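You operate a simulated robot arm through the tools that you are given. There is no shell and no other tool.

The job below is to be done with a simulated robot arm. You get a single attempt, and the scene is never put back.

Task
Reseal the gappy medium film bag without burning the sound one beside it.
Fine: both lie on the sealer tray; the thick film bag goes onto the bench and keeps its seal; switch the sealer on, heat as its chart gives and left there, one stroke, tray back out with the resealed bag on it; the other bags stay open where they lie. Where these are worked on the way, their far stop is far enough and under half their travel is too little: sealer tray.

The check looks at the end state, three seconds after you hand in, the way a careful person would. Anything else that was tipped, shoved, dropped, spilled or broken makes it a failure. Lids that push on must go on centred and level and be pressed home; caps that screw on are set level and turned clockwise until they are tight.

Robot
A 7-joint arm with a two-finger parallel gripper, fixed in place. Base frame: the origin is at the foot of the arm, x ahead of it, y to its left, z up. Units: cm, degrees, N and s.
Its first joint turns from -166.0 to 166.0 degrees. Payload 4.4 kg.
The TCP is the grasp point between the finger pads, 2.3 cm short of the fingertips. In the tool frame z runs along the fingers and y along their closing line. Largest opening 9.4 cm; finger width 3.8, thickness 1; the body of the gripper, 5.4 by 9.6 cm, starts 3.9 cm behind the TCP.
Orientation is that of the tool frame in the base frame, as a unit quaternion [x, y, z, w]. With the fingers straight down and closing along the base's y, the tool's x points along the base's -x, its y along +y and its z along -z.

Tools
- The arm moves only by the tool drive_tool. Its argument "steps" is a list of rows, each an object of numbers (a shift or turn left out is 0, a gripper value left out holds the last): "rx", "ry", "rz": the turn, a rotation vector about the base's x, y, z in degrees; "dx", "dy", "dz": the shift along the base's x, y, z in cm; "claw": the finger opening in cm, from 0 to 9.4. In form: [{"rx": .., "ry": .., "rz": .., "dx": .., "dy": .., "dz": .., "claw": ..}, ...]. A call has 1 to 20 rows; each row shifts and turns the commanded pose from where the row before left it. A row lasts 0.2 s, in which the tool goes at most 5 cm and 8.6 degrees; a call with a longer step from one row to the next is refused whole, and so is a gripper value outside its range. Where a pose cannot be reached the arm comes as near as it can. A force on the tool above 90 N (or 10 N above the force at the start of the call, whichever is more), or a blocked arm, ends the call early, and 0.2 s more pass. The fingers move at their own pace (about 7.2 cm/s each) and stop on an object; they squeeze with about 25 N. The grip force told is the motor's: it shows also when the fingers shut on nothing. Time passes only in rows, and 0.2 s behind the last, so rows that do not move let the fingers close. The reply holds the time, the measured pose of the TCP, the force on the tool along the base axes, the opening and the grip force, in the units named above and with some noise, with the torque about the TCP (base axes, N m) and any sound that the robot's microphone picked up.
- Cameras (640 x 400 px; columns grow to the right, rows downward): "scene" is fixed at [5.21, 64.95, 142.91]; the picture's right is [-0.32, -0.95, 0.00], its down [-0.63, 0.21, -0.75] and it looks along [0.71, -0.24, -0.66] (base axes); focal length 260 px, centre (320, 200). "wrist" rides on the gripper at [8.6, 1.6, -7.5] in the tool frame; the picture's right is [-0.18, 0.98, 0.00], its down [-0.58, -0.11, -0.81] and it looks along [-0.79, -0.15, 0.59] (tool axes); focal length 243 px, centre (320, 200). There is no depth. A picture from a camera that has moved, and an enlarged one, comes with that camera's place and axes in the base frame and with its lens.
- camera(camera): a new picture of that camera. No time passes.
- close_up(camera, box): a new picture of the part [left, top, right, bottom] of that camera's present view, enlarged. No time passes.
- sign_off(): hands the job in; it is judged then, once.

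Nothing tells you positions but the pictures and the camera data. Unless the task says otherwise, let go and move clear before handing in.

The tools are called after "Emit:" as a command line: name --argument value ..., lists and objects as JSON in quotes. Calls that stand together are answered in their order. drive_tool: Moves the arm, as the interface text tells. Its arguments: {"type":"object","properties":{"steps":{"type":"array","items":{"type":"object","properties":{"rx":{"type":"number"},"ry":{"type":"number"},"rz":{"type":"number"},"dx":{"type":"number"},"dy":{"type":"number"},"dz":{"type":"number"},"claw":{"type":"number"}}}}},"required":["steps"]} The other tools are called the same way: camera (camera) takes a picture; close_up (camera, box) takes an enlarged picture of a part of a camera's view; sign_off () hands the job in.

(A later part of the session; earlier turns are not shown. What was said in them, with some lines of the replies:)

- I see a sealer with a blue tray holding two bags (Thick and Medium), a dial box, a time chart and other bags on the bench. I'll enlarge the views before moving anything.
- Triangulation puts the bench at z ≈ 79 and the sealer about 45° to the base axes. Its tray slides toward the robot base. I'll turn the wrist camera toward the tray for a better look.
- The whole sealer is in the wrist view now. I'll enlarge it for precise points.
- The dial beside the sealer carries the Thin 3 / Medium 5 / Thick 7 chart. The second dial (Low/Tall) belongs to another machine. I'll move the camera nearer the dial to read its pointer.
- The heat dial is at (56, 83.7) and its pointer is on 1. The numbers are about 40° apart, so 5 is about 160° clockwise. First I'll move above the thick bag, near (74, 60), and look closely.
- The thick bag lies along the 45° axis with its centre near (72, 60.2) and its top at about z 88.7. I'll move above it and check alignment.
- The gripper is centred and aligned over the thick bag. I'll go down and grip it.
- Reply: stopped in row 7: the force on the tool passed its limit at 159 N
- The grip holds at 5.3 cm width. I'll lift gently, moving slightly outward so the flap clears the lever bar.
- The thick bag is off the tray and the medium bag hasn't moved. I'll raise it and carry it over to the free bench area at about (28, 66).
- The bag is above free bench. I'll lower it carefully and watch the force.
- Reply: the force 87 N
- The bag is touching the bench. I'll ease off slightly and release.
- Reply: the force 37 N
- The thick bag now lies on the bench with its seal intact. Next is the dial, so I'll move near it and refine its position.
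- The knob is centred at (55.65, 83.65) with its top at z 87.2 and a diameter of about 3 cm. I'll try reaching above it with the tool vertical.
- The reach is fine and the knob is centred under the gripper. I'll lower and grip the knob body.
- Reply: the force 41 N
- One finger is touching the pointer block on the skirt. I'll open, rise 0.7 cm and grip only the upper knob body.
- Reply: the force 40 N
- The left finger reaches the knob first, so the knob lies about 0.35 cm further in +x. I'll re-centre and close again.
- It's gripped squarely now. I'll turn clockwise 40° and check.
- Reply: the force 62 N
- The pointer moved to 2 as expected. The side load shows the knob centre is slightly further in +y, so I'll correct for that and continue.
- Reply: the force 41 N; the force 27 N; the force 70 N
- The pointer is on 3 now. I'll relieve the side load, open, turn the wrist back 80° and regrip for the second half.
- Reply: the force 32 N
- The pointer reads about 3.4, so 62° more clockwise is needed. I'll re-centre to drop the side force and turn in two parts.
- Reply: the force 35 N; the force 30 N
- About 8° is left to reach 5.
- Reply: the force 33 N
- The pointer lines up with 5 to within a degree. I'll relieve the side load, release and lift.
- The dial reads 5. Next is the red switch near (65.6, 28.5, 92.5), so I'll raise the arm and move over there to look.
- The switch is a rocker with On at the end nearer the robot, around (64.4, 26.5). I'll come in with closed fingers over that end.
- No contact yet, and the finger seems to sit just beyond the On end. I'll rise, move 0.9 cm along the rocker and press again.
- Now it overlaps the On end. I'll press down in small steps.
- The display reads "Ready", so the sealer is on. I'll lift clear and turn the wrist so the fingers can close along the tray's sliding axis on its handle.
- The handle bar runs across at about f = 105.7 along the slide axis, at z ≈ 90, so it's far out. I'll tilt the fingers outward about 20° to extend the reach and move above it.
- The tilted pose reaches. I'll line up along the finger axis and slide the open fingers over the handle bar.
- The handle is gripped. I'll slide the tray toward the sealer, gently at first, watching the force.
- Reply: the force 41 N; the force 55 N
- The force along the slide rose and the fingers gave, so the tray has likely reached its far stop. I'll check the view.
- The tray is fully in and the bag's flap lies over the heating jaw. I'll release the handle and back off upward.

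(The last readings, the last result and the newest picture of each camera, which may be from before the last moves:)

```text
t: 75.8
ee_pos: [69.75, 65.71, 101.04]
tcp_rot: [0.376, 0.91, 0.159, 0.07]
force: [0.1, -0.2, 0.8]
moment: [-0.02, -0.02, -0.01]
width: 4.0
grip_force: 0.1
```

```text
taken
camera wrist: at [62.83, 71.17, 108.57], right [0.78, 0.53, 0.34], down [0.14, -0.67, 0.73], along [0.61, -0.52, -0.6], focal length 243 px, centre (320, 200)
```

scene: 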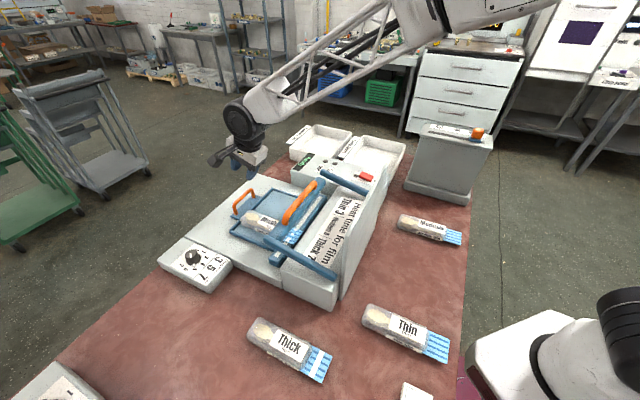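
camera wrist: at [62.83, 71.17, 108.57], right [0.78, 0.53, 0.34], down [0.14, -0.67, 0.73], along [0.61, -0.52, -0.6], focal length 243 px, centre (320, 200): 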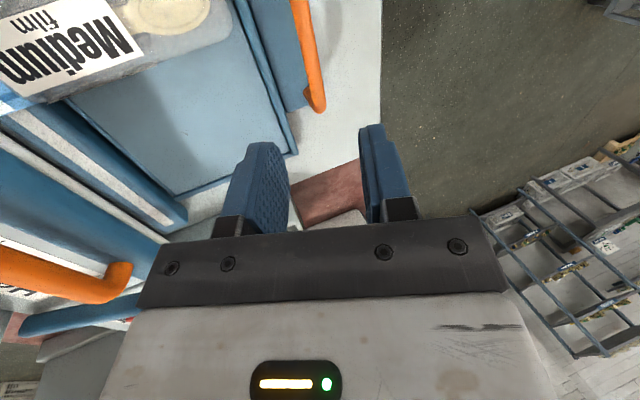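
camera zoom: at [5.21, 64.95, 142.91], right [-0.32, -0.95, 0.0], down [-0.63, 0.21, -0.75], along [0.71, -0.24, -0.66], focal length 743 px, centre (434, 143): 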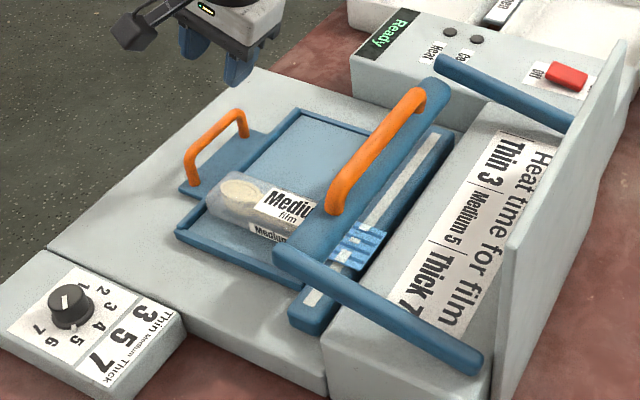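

The tray is in. Now I'll straighten the tool and go above the sealing lever's orange handle to locate it precisely.

Emit:
drive_tool --steps '[{"rx": -4.7, "ry": 4.7, "dz": 3}, {"rx": -4.7, "ry": 4.7, "dz": 4}, {"rx": -4.7, "ry": 4.7}, {"dx": -3.5, "dy": -1.55}, {"dx": -3.5, "dy": -1.55}, {"dx": -3.5, "dy": -1.55}, {"dx": -3.5, "dy": -1.55}, {"dx": -3.4, "dy": -1.5}, {}]'

Emit:
camera --camera "wrist"

Emit:
camera --camera "scene"

```text
t: 77.8
ee_pos: [52.46, 58.03, 107.97]
tcp_rot: [0.381, 0.924, -0.003, 0.003]
force: [0.0, -0.9, -0.2]
moment: [-0.01, 0.01, 0.03]
width: 4.01
grip_force: 0.1
```

```text
taken
camera wrist: at [47.42, 65.37, 115.32], right [0.82, 0.57, 0.0], down [0.33, -0.48, 0.81], along [0.46, -0.67, -0.59], focal length 243 px, centre (320, 200)
```

wrist: 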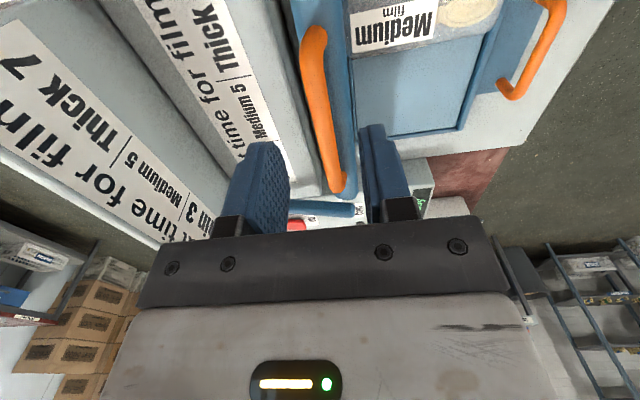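

```text
taken
```

scene: 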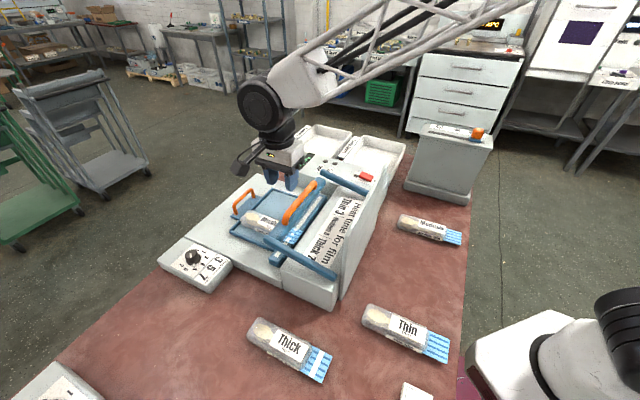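

The lever handle is centred at about (56.9, 53.0) with z near 95.5. I'll position over it and look.

Emit:
drive_tool --steps '[{"dx": 2.2, "dy": -2.5, "claw": 5}, {"dx": 2.19, "dy": -2.5}, {"dz": -3}, {"dz": -3}, {}]'

Emit:
camera --camera "wrist"

Emit:
close_up --camera "scene" --box '[230, 120, 370, 260]'

```text
t: 79.0
ee_pos: [57.0, 53.18, 102.07]
tcp_rot: [0.382, 0.924, -0.001, 0.003]
force: [-0.7, 0.4, 0.0]
moment: [0.01, 0.02, -0.01]
width: 4.99
grip_force: 0.1
```

```text
taken
camera wrist: at [51.93, 60.45, 109.47], right [0.82, 0.57, 0.0], down [0.33, -0.48, 0.81], along [0.46, -0.67, -0.59], focal length 243 px, centre (320, 200)
```

wrist: 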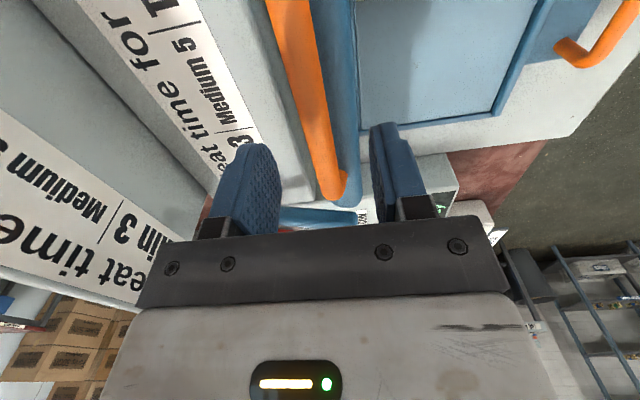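

```text
2.86 times, centred on (300, 190) of scene
camera zoom: at [5.21, 64.95, 142.91], right [-0.32, -0.95, 0.0], down [-0.63, 0.21, -0.75], along [0.71, -0.24, -0.66], focal length 743 px, centre (377, 229)
```

zoom: 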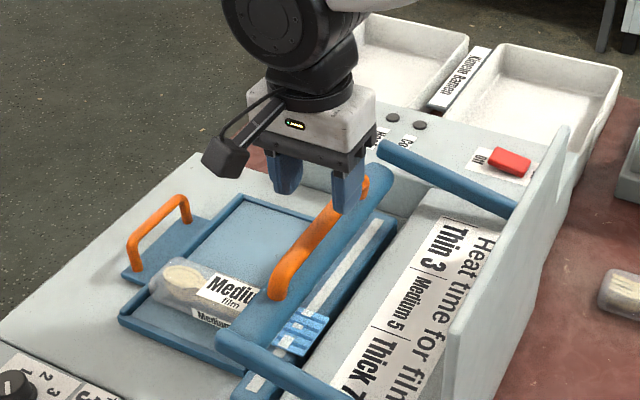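

Emit:
drive_tool --steps '[{"dx": -0.35, "dy": -0.35, "dz": -2}, {"dz": -2}, {"dz": -1.2}, {}]'

Emit:
camera --camera "wrist"

Emit:
close_up --camera "scene" --box '[250, 150, 350, 250]'

```text
t: 80.0
ee_pos: [56.58, 52.91, 96.96]
tcp_rot: [0.381, 0.924, -0.002, 0.003]
force: [1.4, 0.1, 1.9]
moment: [0.1, -0.04, -0.06]
width: 5.06
grip_force: 0.3
```

```text
taken
camera wrist: at [51.53, 60.14, 104.32], right [0.82, 0.57, 0.0], down [0.33, -0.48, 0.81], along [0.46, -0.67, -0.59], focal length 243 px, centre (320, 200)
```

wrist: 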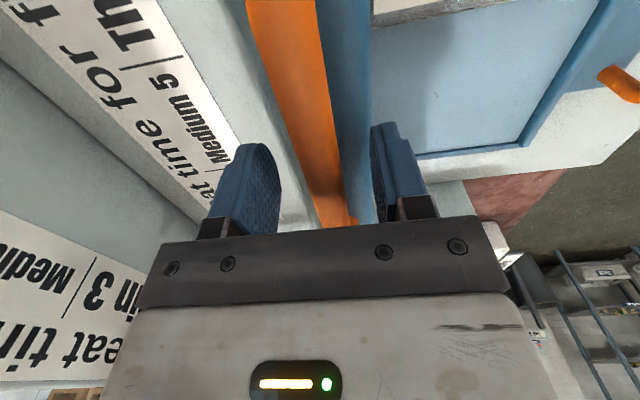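

```text
4.00 times, centred on (300, 200) of scene
camera zoom: at [5.21, 64.95, 142.91], right [-0.32, -0.95, 0.0], down [-0.63, 0.21, -0.75], along [0.71, -0.24, -0.66], focal length 1040 px, centre (400, 200)
```

zoom: 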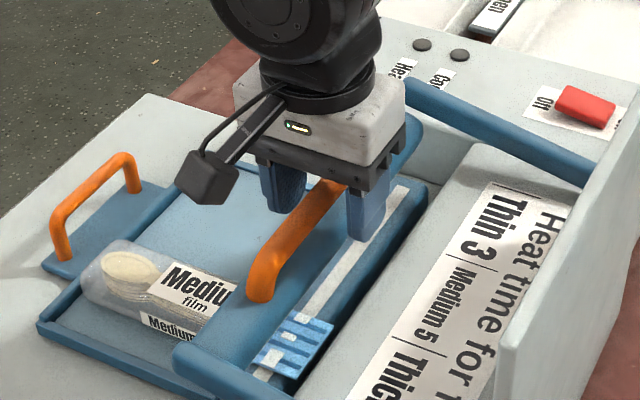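

The handle sits between the fingers, so I'll close on it.

Emit:
drive_tool --steps '[{"claw": 3}, {"claw": 0.8}, {"claw": 0.8}, {"claw": 0.8}]'

Emit:
close_up --camera "scene" --box '[250, 130, 370, 250]'

Emit:
camera --camera "wrist"

```text
t: 81.0
ee_pos: [56.69, 52.92, 96.93]
tcp_rot: [0.382, 0.924, 0.0, 0.003]
force: [18.5, 22.0, 10.6]
moment: [0.13, -0.07, -0.17]
width: 2.05
grip_force: 14.1
```

```text
3.33 times, centred on (310, 190) of scene
camera zoom: at [5.21, 64.95, 142.91], right [-0.32, -0.95, 0.0], down [-0.63, 0.21, -0.75], along [0.71, -0.24, -0.66], focal length 866 px, centre (353, 233)
```

zoom: 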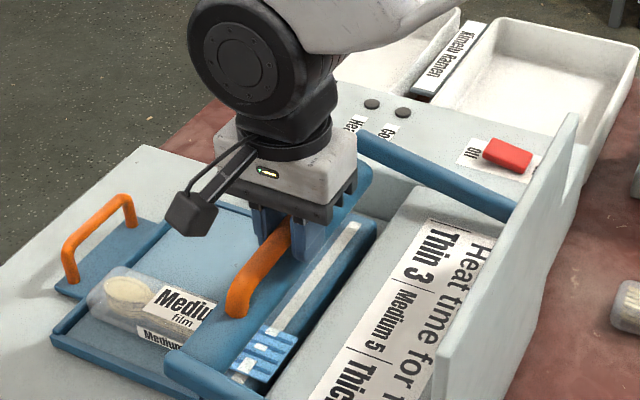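

```text
taken
camera wrist: at [51.57, 60.18, 104.38], right [0.82, 0.57, 0.0], down [0.33, -0.48, 0.81], along [0.46, -0.67, -0.59], focal length 243 px, centre (320, 200)
```

wrist: 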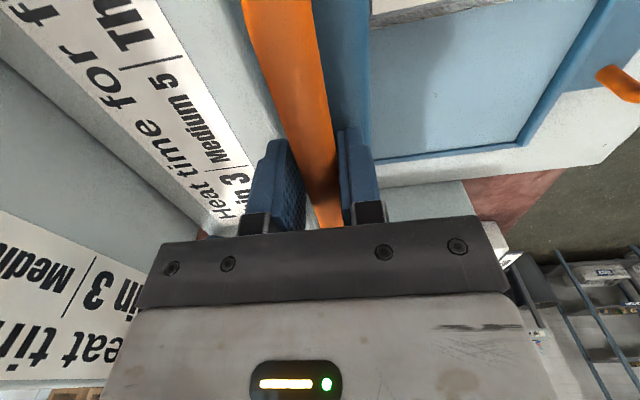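

Emit:
drive_tool --steps '[{"dx": 0.15, "dy": 0.15}, {"claw": 0.8}, {}]'

```text
t: 81.8
ee_pos: [56.75, 52.96, 96.95]
tcp_rot: [0.381, 0.924, -0.002, 0.003]
force: [2.1, 11.4, 6.7]
moment: [-0.18, 0.09, -0.44]
width: 1.75
grip_force: 44.8
```

I have a good grip on the lever handle. I'll press it down along its arc in small steps.

Emit:
drive_tool --steps '[{"dx": 0.13, "dy": 0.13, "dz": -0.5}, {"dx": 0.13, "dy": 0.13, "dz": -0.5}, {"dx": 0.13, "dy": 0.13, "dz": -0.5}, {}]'

Emit:
close_up --camera "scene" --box '[250, 130, 370, 250]'

```text
t: 82.8
ee_pos: [57.01, 53.27, 95.44]
tcp_rot: [0.382, 0.924, -0.003, 0.003]
force: [-17.7, -23.5, -3.1]
moment: [-0.07, 0.0, -0.35]
width: 1.77
grip_force: 45.6
```

```text
3.33 times, centred on (310, 190) of scene
camera zoom: at [5.21, 64.95, 142.91], right [-0.32, -0.95, 0.0], down [-0.63, 0.21, -0.75], along [0.71, -0.24, -0.66], focal length 866 px, centre (353, 233)
```

zoom: 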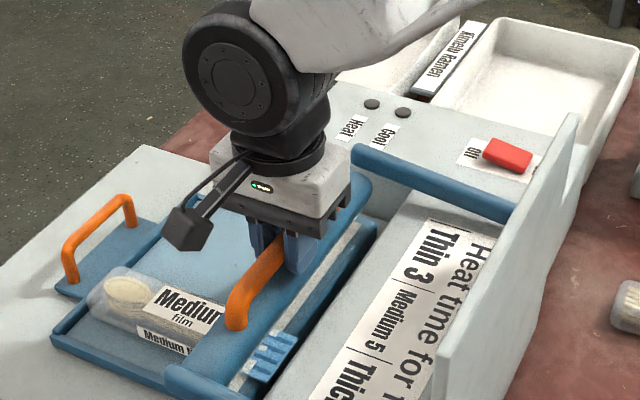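

Emit:
drive_tool --steps '[{"dx": -0.05, "dy": -0.05, "dz": -0.5}, {"dx": 0.06, "dy": 0.06, "dz": -0.5}, {"dx": 0.05, "dy": 0.05, "dz": -0.5}, {}]'

Emit:
close_up --camera "scene" --box '[250, 130, 370, 250]'

```text
t: 83.8
ee_pos: [57.24, 53.46, 94.0]
tcp_rot: [0.381, 0.924, -0.001, 0.003]
force: [4.7, -15.9, 15.1]
moment: [-0.13, 0.01, -0.38]
width: 1.77
grip_force: 45.2
```

```text
3.33 times, centred on (310, 190) of scene
camera zoom: at [5.21, 64.95, 142.91], right [-0.32, -0.95, 0.0], down [-0.63, 0.21, -0.75], along [0.71, -0.24, -0.66], focal length 866 px, centre (353, 233)
```

zoom: 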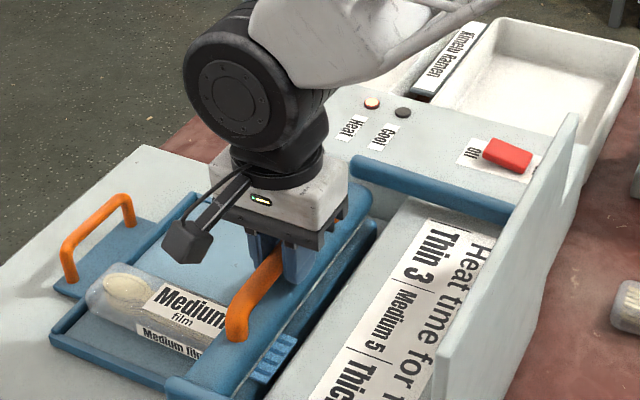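

The Heat lamp is lit. I'll press slightly more to keep firm pressure, then hold.

Emit:
drive_tool --steps '[{"dz": -0.3, "dx": 0.03, "dy": 0.03}, {}, {}]'

Emit:
close_up --camera "scene" --box '[270, 130, 390, 210]'

```text
t: 84.6
ee_pos: [57.08, 53.37, 94.13]
tcp_rot: [0.381, 0.924, 0.0, 0.003]
force: [-20.5, -26.7, 21.8]
moment: [-0.13, 0.21, -0.37]
width: 1.76
grip_force: 45.2
stopped in row 3: the force on the tool passed its limit at 92 N (the readings are from after the stop); the commanded pose is now the measured one
```

```text
5.00 times, centred on (330, 170) of scene
camera zoom: at [5.21, 64.95, 142.91], right [-0.32, -0.95, 0.0], down [-0.63, 0.21, -0.75], along [0.71, -0.24, -0.66], focal length 1300 px, centre (270, 350)
```

zoom: 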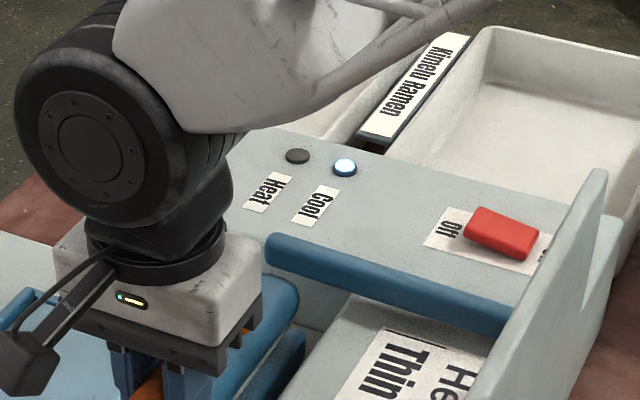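

The Heat phase ended and the Cool lamp is on, with the lever at its stop. I'll hold still until Cool goes out.

Emit:
drive_tool --steps '[{}, {}, {}]'

Emit:
close_up --camera "scene" --box '[270, 130, 390, 210]'

```text
t: 85.4
ee_pos: [57.2, 53.55, 94.04]
tcp_rot: [0.382, 0.924, 0.0, 0.004]
force: [-32.4, -41.1, 34.3]
moment: [-0.15, 0.19, -0.39]
width: 1.78
grip_force: 44.8
```

```text
5.00 times, centred on (330, 170) of scene
camera zoom: at [5.21, 64.95, 142.91], right [-0.32, -0.95, 0.0], down [-0.63, 0.21, -0.75], along [0.71, -0.24, -0.66], focal length 1300 px, centre (270, 350)
```

zoom: 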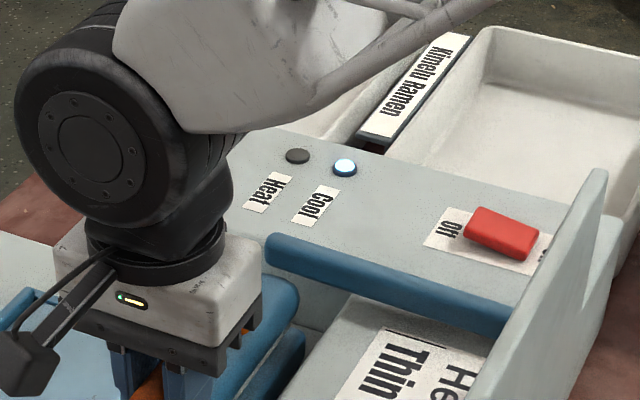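

Emit:
drive_tool --steps '[{}, {}, {}, {}]'

Emit:
close_up --camera "scene" --box '[270, 130, 390, 210]'

```text
t: 86.4
ee_pos: [57.13, 53.49, 94.0]
tcp_rot: [0.382, 0.924, 0.0, 0.003]
force: [-37.9, -48.1, 39.0]
moment: [-0.13, 0.26, -0.36]
width: 1.75
grip_force: 45.0
```

```text
5.00 times, centred on (330, 170) of scene
camera zoom: at [5.21, 64.95, 142.91], right [-0.32, -0.95, 0.0], down [-0.63, 0.21, -0.75], along [0.71, -0.24, -0.66], focal length 1300 px, centre (270, 350)
```

zoom: 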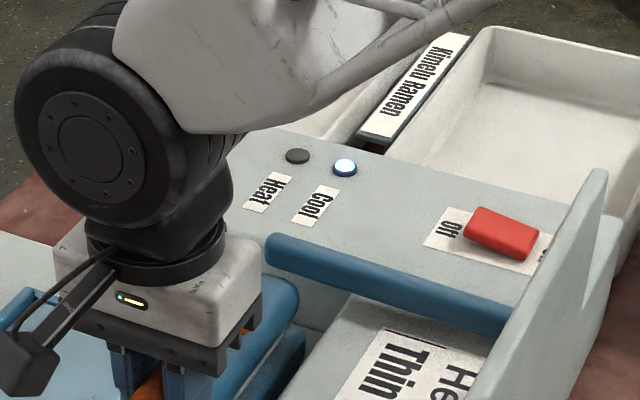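

Emit:
drive_tool --steps '[{"dx": -0.06, "dy": -0.06}, {}, {}, {}, {}]'

Emit:
close_up --camera "scene" --box '[270, 130, 390, 210]'

```text
t: 87.6
ee_pos: [57.24, 53.53, 94.02]
tcp_rot: [0.381, 0.924, 0.001, 0.004]
force: [-6.5, -37.4, 35.4]
moment: [-0.09, -0.03, -0.34]
width: 1.74
grip_force: 44.6
```

```text
5.00 times, centred on (330, 170) of scene
camera zoom: at [5.21, 64.95, 142.91], right [-0.32, -0.95, 0.0], down [-0.63, 0.21, -0.75], along [0.71, -0.24, -0.66], focal length 1300 px, centre (270, 350)
```

zoom: 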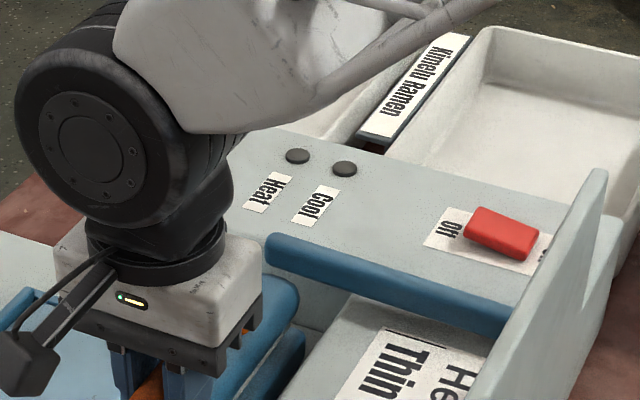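

Both lamps are out, so the cycle is finished. I'll raise the lever back along the same arc to its open position.

Emit:
drive_tool --steps '[{"dx": -0.03, "dy": -0.03, "dz": 0.4}, {"dx": -0.05, "dy": -0.05, "dz": 0.5}, {"dx": -0.08, "dy": -0.08, "dz": 0.5}, {"dx": -0.1, "dy": -0.1, "dz": 0.5}, {"dx": -0.12, "dy": -0.12, "dz": 0.5}, {"dx": -0.12, "dy": -0.12, "dz": 0.5}, {}]'

Emit:
close_up --camera "scene" --box '[250, 130, 370, 250]'

```text
t: 89.2
ee_pos: [56.75, 52.84, 97.01]
tcp_rot: [0.381, 0.925, 0.001, 0.005]
force: [31.4, 50.4, 18.1]
moment: [0.47, -0.16, -0.55]
width: 1.76
grip_force: 44.7
```

```text
3.33 times, centred on (310, 190) of scene
camera zoom: at [5.21, 64.95, 142.91], right [-0.32, -0.95, 0.0], down [-0.63, 0.21, -0.75], along [0.71, -0.24, -0.66], focal length 866 px, centre (353, 233)
```

zoom: 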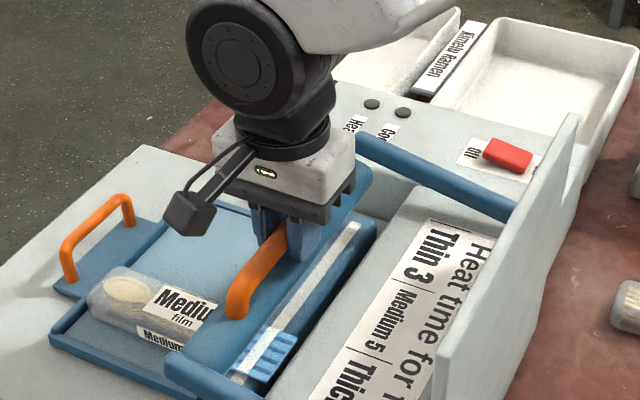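

The flap now shows a continuous seal. I'll ease the side load and check that the lever is at its upper stop before releasing.

Emit:
drive_tool --steps '[{"dx": 0.12, "dy": 0.14}, {}, {"dz": 0.25}, {}]'

```text
t: 90.2
ee_pos: [56.67, 53.09, 96.98]
tcp_rot: [0.382, 0.924, -0.001, 0.003]
force: [13.6, 9.2, 3.0]
moment: [0.45, -0.34, -0.29]
width: 1.75
grip_force: 45.1
```

Emit:
drive_tool --steps '[{"dz": 0.3, "dx": -0.05, "dy": -0.05}, {}, {"dz": 0.3, "dx": -0.05, "dy": -0.05}, {}]'

Emit:
close_up --camera "scene" --box '[250, 130, 370, 250]'

```text
t: 91.2
ee_pos: [56.82, 52.88, 97.12]
tcp_rot: [0.383, 0.924, -0.003, 0.003]
force: [13.9, 16.4, 7.2]
moment: [0.21, -0.33, -0.21]
width: 1.76
grip_force: 44.9
stopped in row 4: the force on the tool passed its limit at 93 N (the readings are from after the stop); the commanded pose is now the measured one
```

```text
3.33 times, centred on (310, 190) of scene
camera zoom: at [5.21, 64.95, 142.91], right [-0.32, -0.95, 0.0], down [-0.63, 0.21, -0.75], along [0.71, -0.24, -0.66], focal length 866 px, centre (353, 233)
```

zoom: 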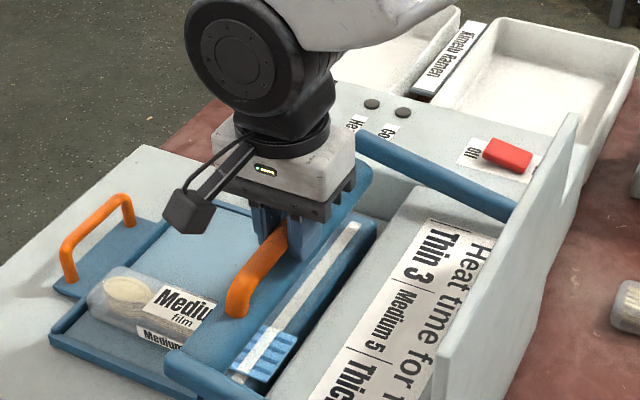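

The lever is at its upper stop. I'll release it and rise.

Emit:
drive_tool --steps '[{"claw": 3}, {"claw": 5}, {"claw": 5}, {"dz": 1.5}, {"dz": 4}, {"dz": 4.5}, {}]'

Emit:
close_up --camera "scene" --box '[190, 130, 390, 290]'

Emit:
camera --camera "wrist"

```text
t: 92.8
ee_pos: [56.43, 52.83, 107.22]
tcp_rot: [0.382, 0.924, -0.003, 0.003]
force: [-0.4, 1.2, -0.2]
moment: [0.0, 0.02, -0.02]
width: 5.01
grip_force: 0.1
```

```text
2.50 times, centred on (290, 210) of scene
camera zoom: at [5.21, 64.95, 142.91], right [-0.32, -0.95, 0.0], down [-0.63, 0.21, -0.75], along [0.71, -0.24, -0.66], focal length 650 px, centre (395, 175)
```

zoom: 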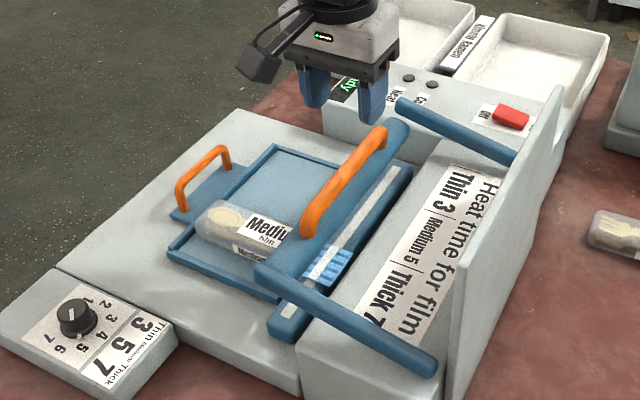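

```text
taken
camera wrist: at [51.39, 60.14, 114.56], right [0.82, 0.57, 0.0], down [0.33, -0.48, 0.81], along [0.46, -0.67, -0.59], focal length 243 px, centre (320, 200)
```

wrist: 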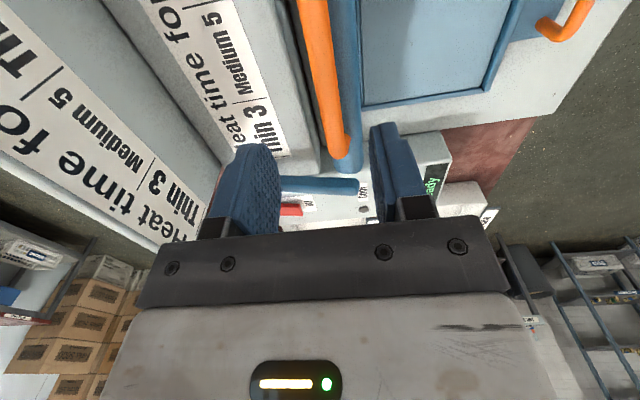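

The lever stays up and the display is Ready. Now I'll go back to the tray handle with the tilted tool to pull the tray out.

Emit:
drive_tool --steps '[{"dx": 2.72, "dy": 2.64, "claw": 4}, {"dx": 2.72, "dy": 2.64}, {"dx": 2.72, "dy": 2.64, "rx": 4.7, "ry": -4.7}, {"dx": 2.72, "dy": 2.64, "rx": 4.7, "ry": -4.7}, {"dx": 2.72, "dy": 2.64, "rx": 4.7, "ry": -4.7}, {"dz": -4}, {"dz": -3.5}, {}, {}]'

Emit:
camera --camera "wrist"

Emit:
close_up --camera "scene" --box '[190, 130, 310, 250]'

```text
t: 94.8
ee_pos: [70.18, 66.38, 99.87]
tcp_rot: [0.377, 0.91, 0.157, 0.068]
force: [0.1, -0.2, -0.1]
moment: [0.0, -0.01, 0.01]
width: 4.01
grip_force: 0.0
```

```text
taken
camera wrist: at [63.36, 71.84, 107.36], right [0.78, 0.53, 0.33], down [0.14, -0.67, 0.73], along [0.61, -0.52, -0.6], focal length 243 px, centre (320, 200)
```

wrist: 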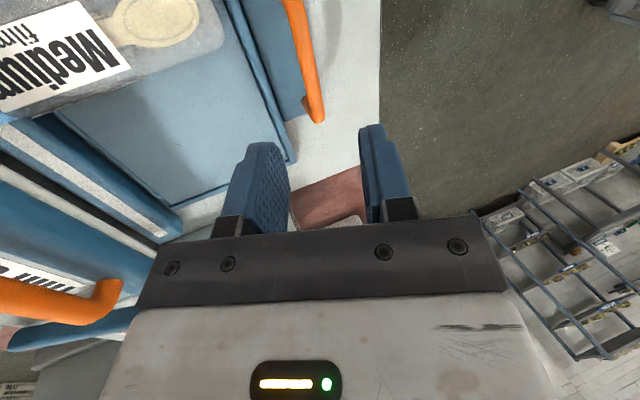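

```text
3.33 times, centred on (250, 190) of scene
camera zoom: at [5.21, 64.95, 142.91], right [-0.32, -0.95, 0.0], down [-0.63, 0.21, -0.75], along [0.71, -0.24, -0.66], focal length 866 px, centre (553, 233)
```

zoom: 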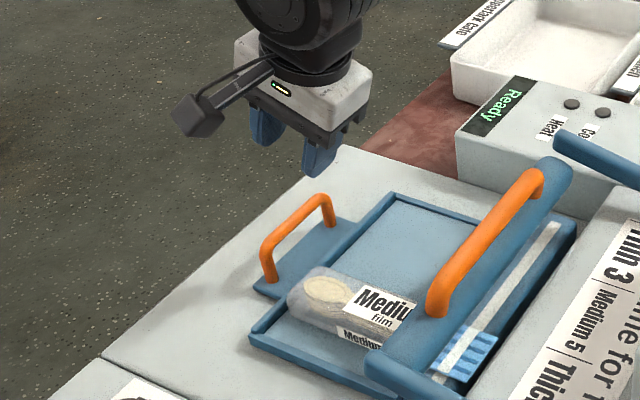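

Emit:
drive_tool --steps '[{"dx": -0.85, "dy": -0.9}, {"dx": 0.77, "dy": 0.77, "dz": -3}, {"dx": 0.77, "dy": 0.77, "dz": -3}, {"dx": 0.3, "dy": 0.3, "dz": -1.2}, {}]'

Emit:
camera --camera "wrist"

```text
t: 96.0
ee_pos: [71.23, 67.13, 92.69]
tcp_rot: [0.376, 0.911, 0.158, 0.069]
force: [0.4, 0.2, 0.0]
moment: [0.01, 0.01, 0.01]
width: 3.99
grip_force: 0.1
```

```text
taken
camera wrist: at [64.47, 72.62, 100.21], right [0.78, 0.53, 0.33], down [0.14, -0.67, 0.73], along [0.61, -0.52, -0.6], focal length 243 px, centre (320, 200)
```

wrist: 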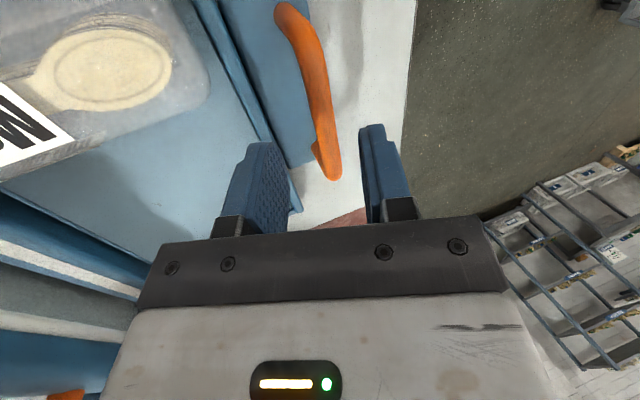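

The bar is centred between the fingers, same as last time. I'll complete the approach, close, and pull gently.

Emit:
drive_tool --steps '[{"dx": 0.42, "dy": 0.45, "dz": -1.65}, {"dx": 0.4, "dy": 0.42, "dz": -1.5}, {}, {"claw": 0.5}, {"claw": 0.5}, {"claw": 0.5}, {"claw": 0.5}]'

Emit:
close_up --camera "scene" --box '[190, 130, 310, 250]'

```text
t: 97.6
ee_pos: [72.06, 68.06, 89.47]
tcp_rot: [0.376, 0.91, 0.158, 0.07]
force: [13.2, 13.7, 5.7]
moment: [0.14, -0.05, -0.41]
width: 1.41
grip_force: 9.6
```

```text
3.33 times, centred on (250, 190) of scene
camera zoom: at [5.21, 64.95, 142.91], right [-0.32, -0.95, 0.0], down [-0.63, 0.21, -0.75], along [0.71, -0.24, -0.66], focal length 866 px, centre (553, 233)
```

zoom: 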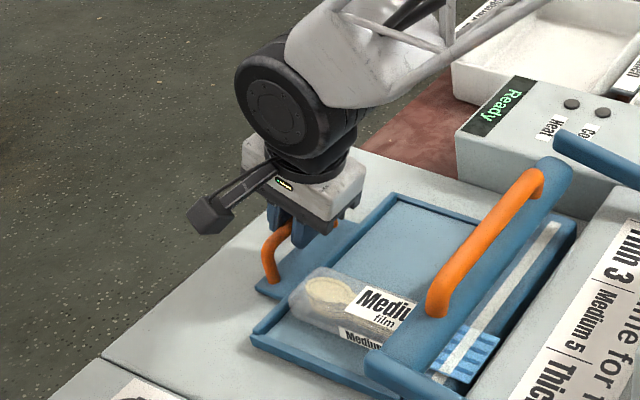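

Emit:
drive_tool --steps '[{"dx": 0.15, "dy": 0.15}, {"dx": 0.2, "dy": 0.2}, {"dx": 0.3, "dy": 0.3}, {"dx": 0.4, "dy": 0.4}, {"dx": 0.4, "dy": 0.4}, {"dx": 0.4, "dy": 0.4}, {"dx": 0.4, "dy": 0.4}, {"dx": 0.3, "dy": 0.3}, {"dx": 0.2, "dy": 0.2}, {}]'

Emit:
close_up --camera "scene" --box '[190, 130, 350, 290]'

```text
t: 99.8
ee_pos: [74.77, 70.67, 89.56]
tcp_rot: [0.377, 0.91, 0.159, 0.069]
force: [-2.8, 1.2, 36.3]
moment: [0.33, 0.33, -1.58]
width: 1.21
grip_force: 45.3
```

```text
2.50 times, centred on (270, 210) of scene
camera zoom: at [5.21, 64.95, 142.91], right [-0.32, -0.95, 0.0], down [-0.63, 0.21, -0.75], along [0.71, -0.24, -0.66], focal length 650 px, centre (445, 175)
```

zoom: 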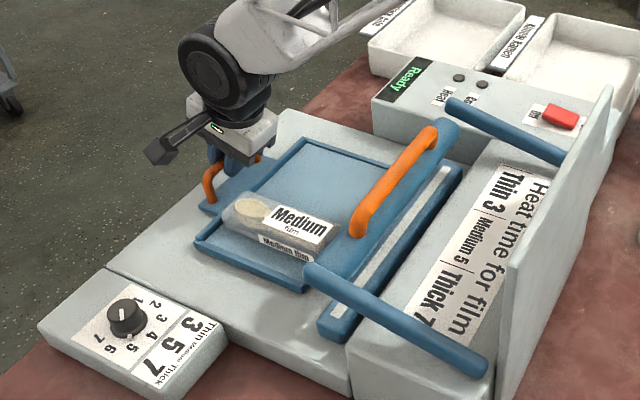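

Emit:
drive_tool --steps '[{"dz": 0.1}, {"dx": 0.25, "dy": 0.25}, {"dx": 0.35, "dy": 0.35}, {"dx": 0.4, "dy": 0.4}, {"dx": 0.4, "dy": 0.4}, {"dx": 0.3, "dy": 0.3}, {"dx": 0.25, "dy": 0.25}, {"dx": 0.15, "dy": 0.15}, {}]'

Emit:
close_up --camera "scene" --box '[190, 130, 350, 290]'

```text
t: 101.8
ee_pos: [76.82, 72.91, 89.44]
tcp_rot: [0.376, 0.91, 0.158, 0.069]
force: [-12.2, 10.8, 10.9]
moment: [0.41, 0.49, -1.6]
width: 1.17
grip_force: 45.5
```

```text
2.50 times, centred on (270, 210) of scene
camera zoom: at [5.21, 64.95, 142.91], right [-0.32, -0.95, 0.0], down [-0.63, 0.21, -0.75], along [0.71, -0.24, -0.66], focal length 650 px, centre (445, 175)
```

zoom: 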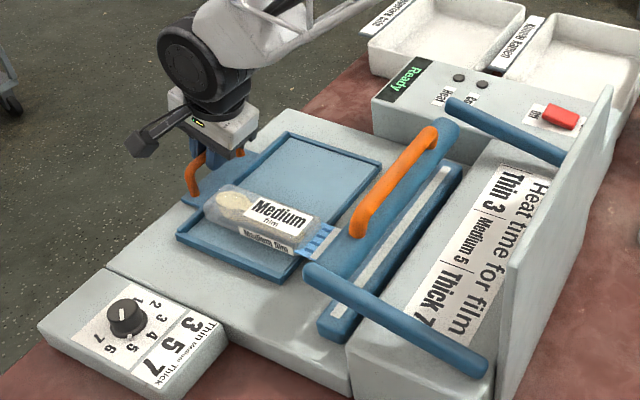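

It's nearly at its starting place. I'll go a touch further to reach the out stop.

Emit:
drive_tool --steps '[{"dx": 0.1, "dy": 0.1}, {"dx": 0.1, "dy": 0.1}, {}]'

```text
t: 102.6
ee_pos: [77.05, 73.08, 89.46]
tcp_rot: [0.377, 0.91, 0.157, 0.069]
force: [-12.0, 11.6, 11.5]
moment: [0.45, 0.47, -1.56]
width: 1.22
grip_force: 45.4
```

Emit:
drive_tool --steps '[{"dx": 0.1, "dy": 0.1}, {"dx": 0.1, "dy": 0.1}, {}]'

```text
t: 103.4
ee_pos: [77.25, 73.09, 89.36]
tcp_rot: [0.376, 0.911, 0.157, 0.069]
force: [-46.4, -31.1, 18.4]
moment: [0.01, 0.49, -1.73]
width: 1.16
grip_force: 45.6
```

Now the out stop is reached, with resistance along the slide. I'll ease off, release the handle and back away.

Emit:
drive_tool --steps '[{"dx": -0.1, "dy": -0.1}, {"claw": 2.5}, {"claw": 4}, {"claw": 4}, {"dx": -0.4, "dy": -0.4, "dz": 1.6}, {"dx": -0.8, "dy": -0.8, "dz": 3}, {"dx": -0.8, "dy": -0.8, "dz": 3}, {"dz": 4}, {}]'

Emit:
camera --camera "scene"

Emit:
close_up --camera "scene" --box '[190, 150, 330, 270]'

```text
t: 105.4
ee_pos: [75.18, 71.19, 101.29]
tcp_rot: [0.377, 0.91, 0.158, 0.069]
force: [-0.3, 0.1, -0.5]
moment: [0.03, -0.01, -0.01]
width: 3.98
grip_force: 0.0
```

```text
taken
```

scene: 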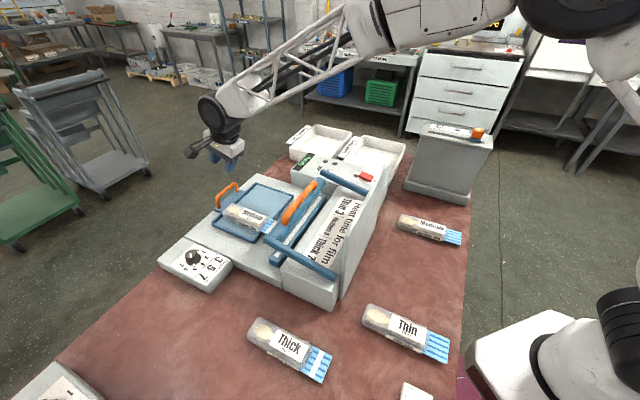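

```text
3.33 times, centred on (260, 210) of scene
camera zoom: at [5.21, 64.95, 142.91], right [-0.32, -0.95, 0.0], down [-0.63, 0.21, -0.75], along [0.71, -0.24, -0.66], focal length 866 px, centre (520, 167)
```

zoom: 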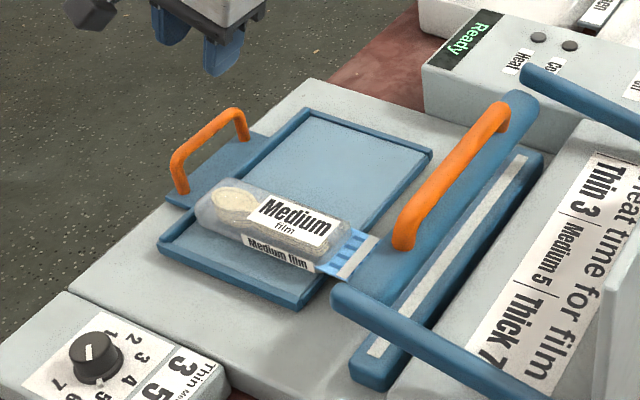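

The tray is out with the bag on it. I'll straighten up, move clear and inspect the seal, the dial and the bench bags.

Emit:
drive_tool --steps '[{"rx": -4.7, "ry": 4.7, "dz": 3}, {"rx": -4.7, "ry": 4.7, "dz": 4}, {"rx": -4.7, "ry": 4.7}, {"dx": -2.5, "dy": -2.5, "rz": 8}, {"dx": -2.5, "dy": -2.5, "rz": 8}, {"dx": -2.5, "dy": -2.5, "rz": 8}, {"dx": -2, "dy": -2, "rz": 8, "dz": 2}, {"dx": -1.5, "dy": -2, "rz": 8, "dz": 2}, {"rz": 8}, {"rz": 8}, {"rz": 8}, {"rz": 8}, {"rz": 8}, {"rz": 8}, {"rz": 2}, {}]'

Emit:
camera --camera "wrist"

Emit:
close_up --camera "wrist" --box '[220, 0, 460, 150]'

Emit:
camera --camera "scene"

Emit:
close_up --camera "scene" --box '[150, 220, 250, 300]'

Emit:
close_up --camera "scene" --box '[220, 200, 480, 400]'

```text
t: 108.8
ee_pos: [64.17, 59.65, 112.08]
tcp_rot: [-0.384, 0.923, 0.001, 0.004]
force: [-1.3, 0.0, 0.4]
moment: [0.01, -0.01, 0.0]
width: 3.99
grip_force: 0.1
```

```text
taken
camera wrist: at [56.86, 54.55, 119.5], right [-0.57, 0.82, 0.0], down [0.48, 0.33, 0.81], along [0.67, 0.46, -0.59], focal length 243 px, centre (320, 200)
```

wrist: 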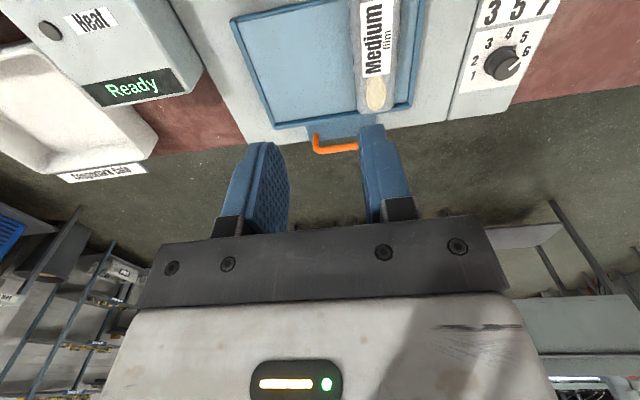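

```text
2.67 times, centred on (340, 75) of wrist
camera zoom: at [56.86, 54.55, 119.5], right [-0.57, 0.82, 0.0], down [0.48, 0.33, 0.81], along [0.67, 0.46, -0.59], focal length 647 px, centre (267, 533)
```

zoom: 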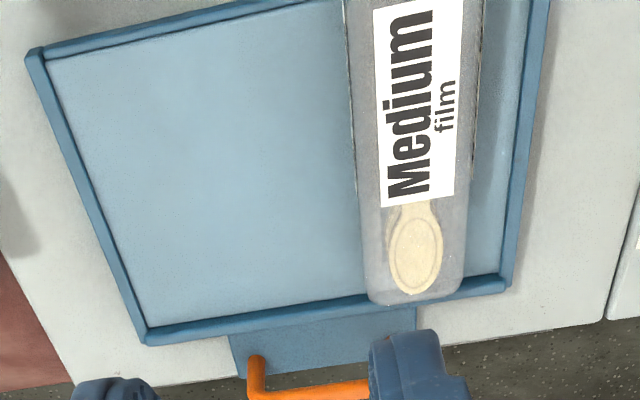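

```text
taken
```

scene: 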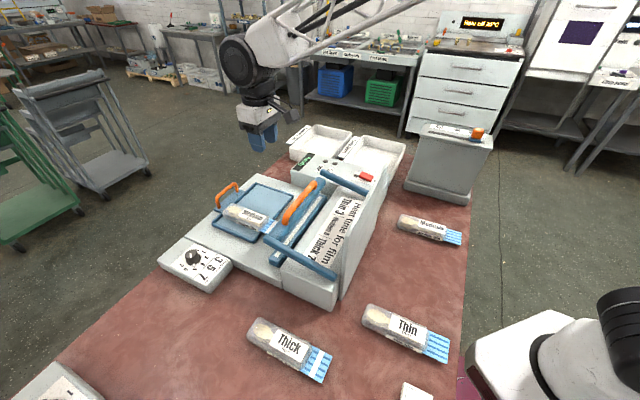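

```text
5.00 times, centred on (200, 260) of scene
camera zoom: at [5.21, 64.95, 142.91], right [-0.32, -0.95, 0.0], down [-0.63, 0.21, -0.75], along [0.71, -0.24, -0.66], focal length 1300 px, centre (920, -100)
```

zoom: 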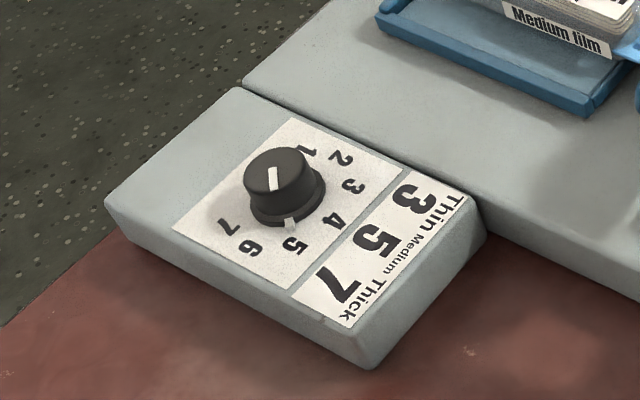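

```text
2.00 times, centred on (350, 300) of scene
camera zoom: at [5.21, 64.95, 142.91], right [-0.32, -0.95, 0.0], down [-0.63, 0.21, -0.75], along [0.71, -0.24, -0.66], focal length 520 px, centre (260, 0)
```

zoom: 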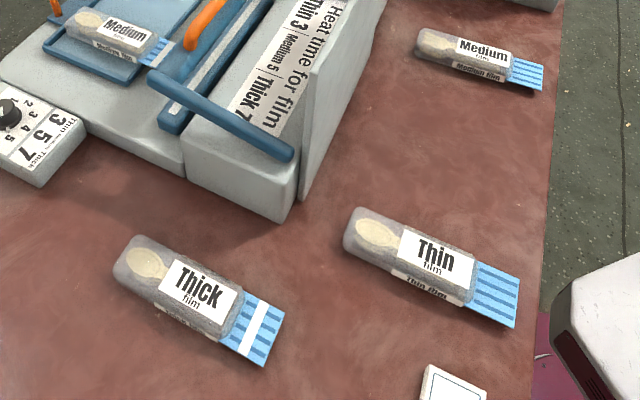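

Emit:
close_up --camera "scene" --box '[235, 200, 295, 245]'

Emit:
close_up --camera "scene" --box '[280, 120, 420, 200]'

```text
8.89 times, centred on (265, 222) of scene
camera zoom: at [5.21, 64.95, 142.91], right [-0.32, -0.95, 0.0], down [-0.63, 0.21, -0.75], along [0.71, -0.24, -0.66], focal length 2310 px, centre (809, 0)
```

zoom: 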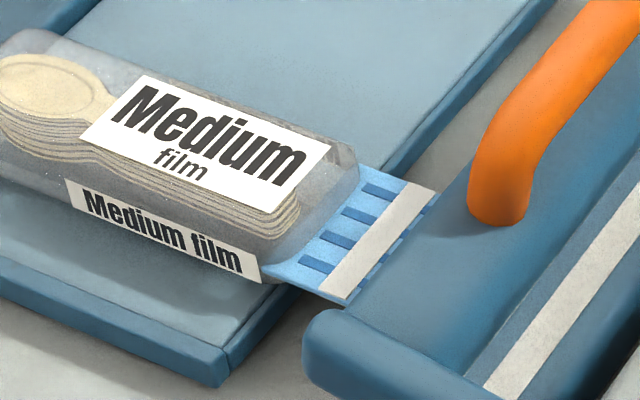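

```text
4.57 times, centred on (350, 160) of scene
camera zoom: at [5.21, 64.95, 142.91], right [-0.32, -0.95, 0.0], down [-0.63, 0.21, -0.75], along [0.71, -0.24, -0.66], focal length 1188 px, centre (183, 383)
```

zoom: 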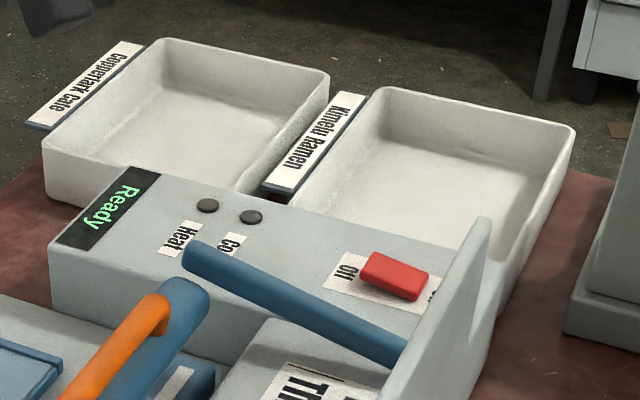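

The medium bag has an unbroken seal and lies on the tray, which is back out. The thick bag is on the bench with its seal intact, the dial is still on 5 and the sealer is on. The lever is up, the other bags haven't moved and the arm is clear, so I'm handing in.

Emit:
sign_off

```text
The job is handed in.
```

I resealed the medium film bag with one stroke of the sealer, and its seal now looks continuous. The job has been handed in, but I haven't seen the check's result.

- **Medium bag:** it is lying on the tray, which is pulled back out to its stop.
- **Thick bag:** I moved it onto the bench before sealing, and its own seal still looks intact.
- **Sealer:** it is switched on and shows "Ready". The heat dial is on 5, as its chart gives for medium film, and the lever is back up.
- **Other bags:** the thin bag and the second medium bag are still open where they were.

The force limit stopped the arm three times: gripping the thick bag (159 N), and at the lever's lower and upper stops (about 92 N each). The pictures afterwards showed nothing damaged or shifted. The arm is clear of everything.
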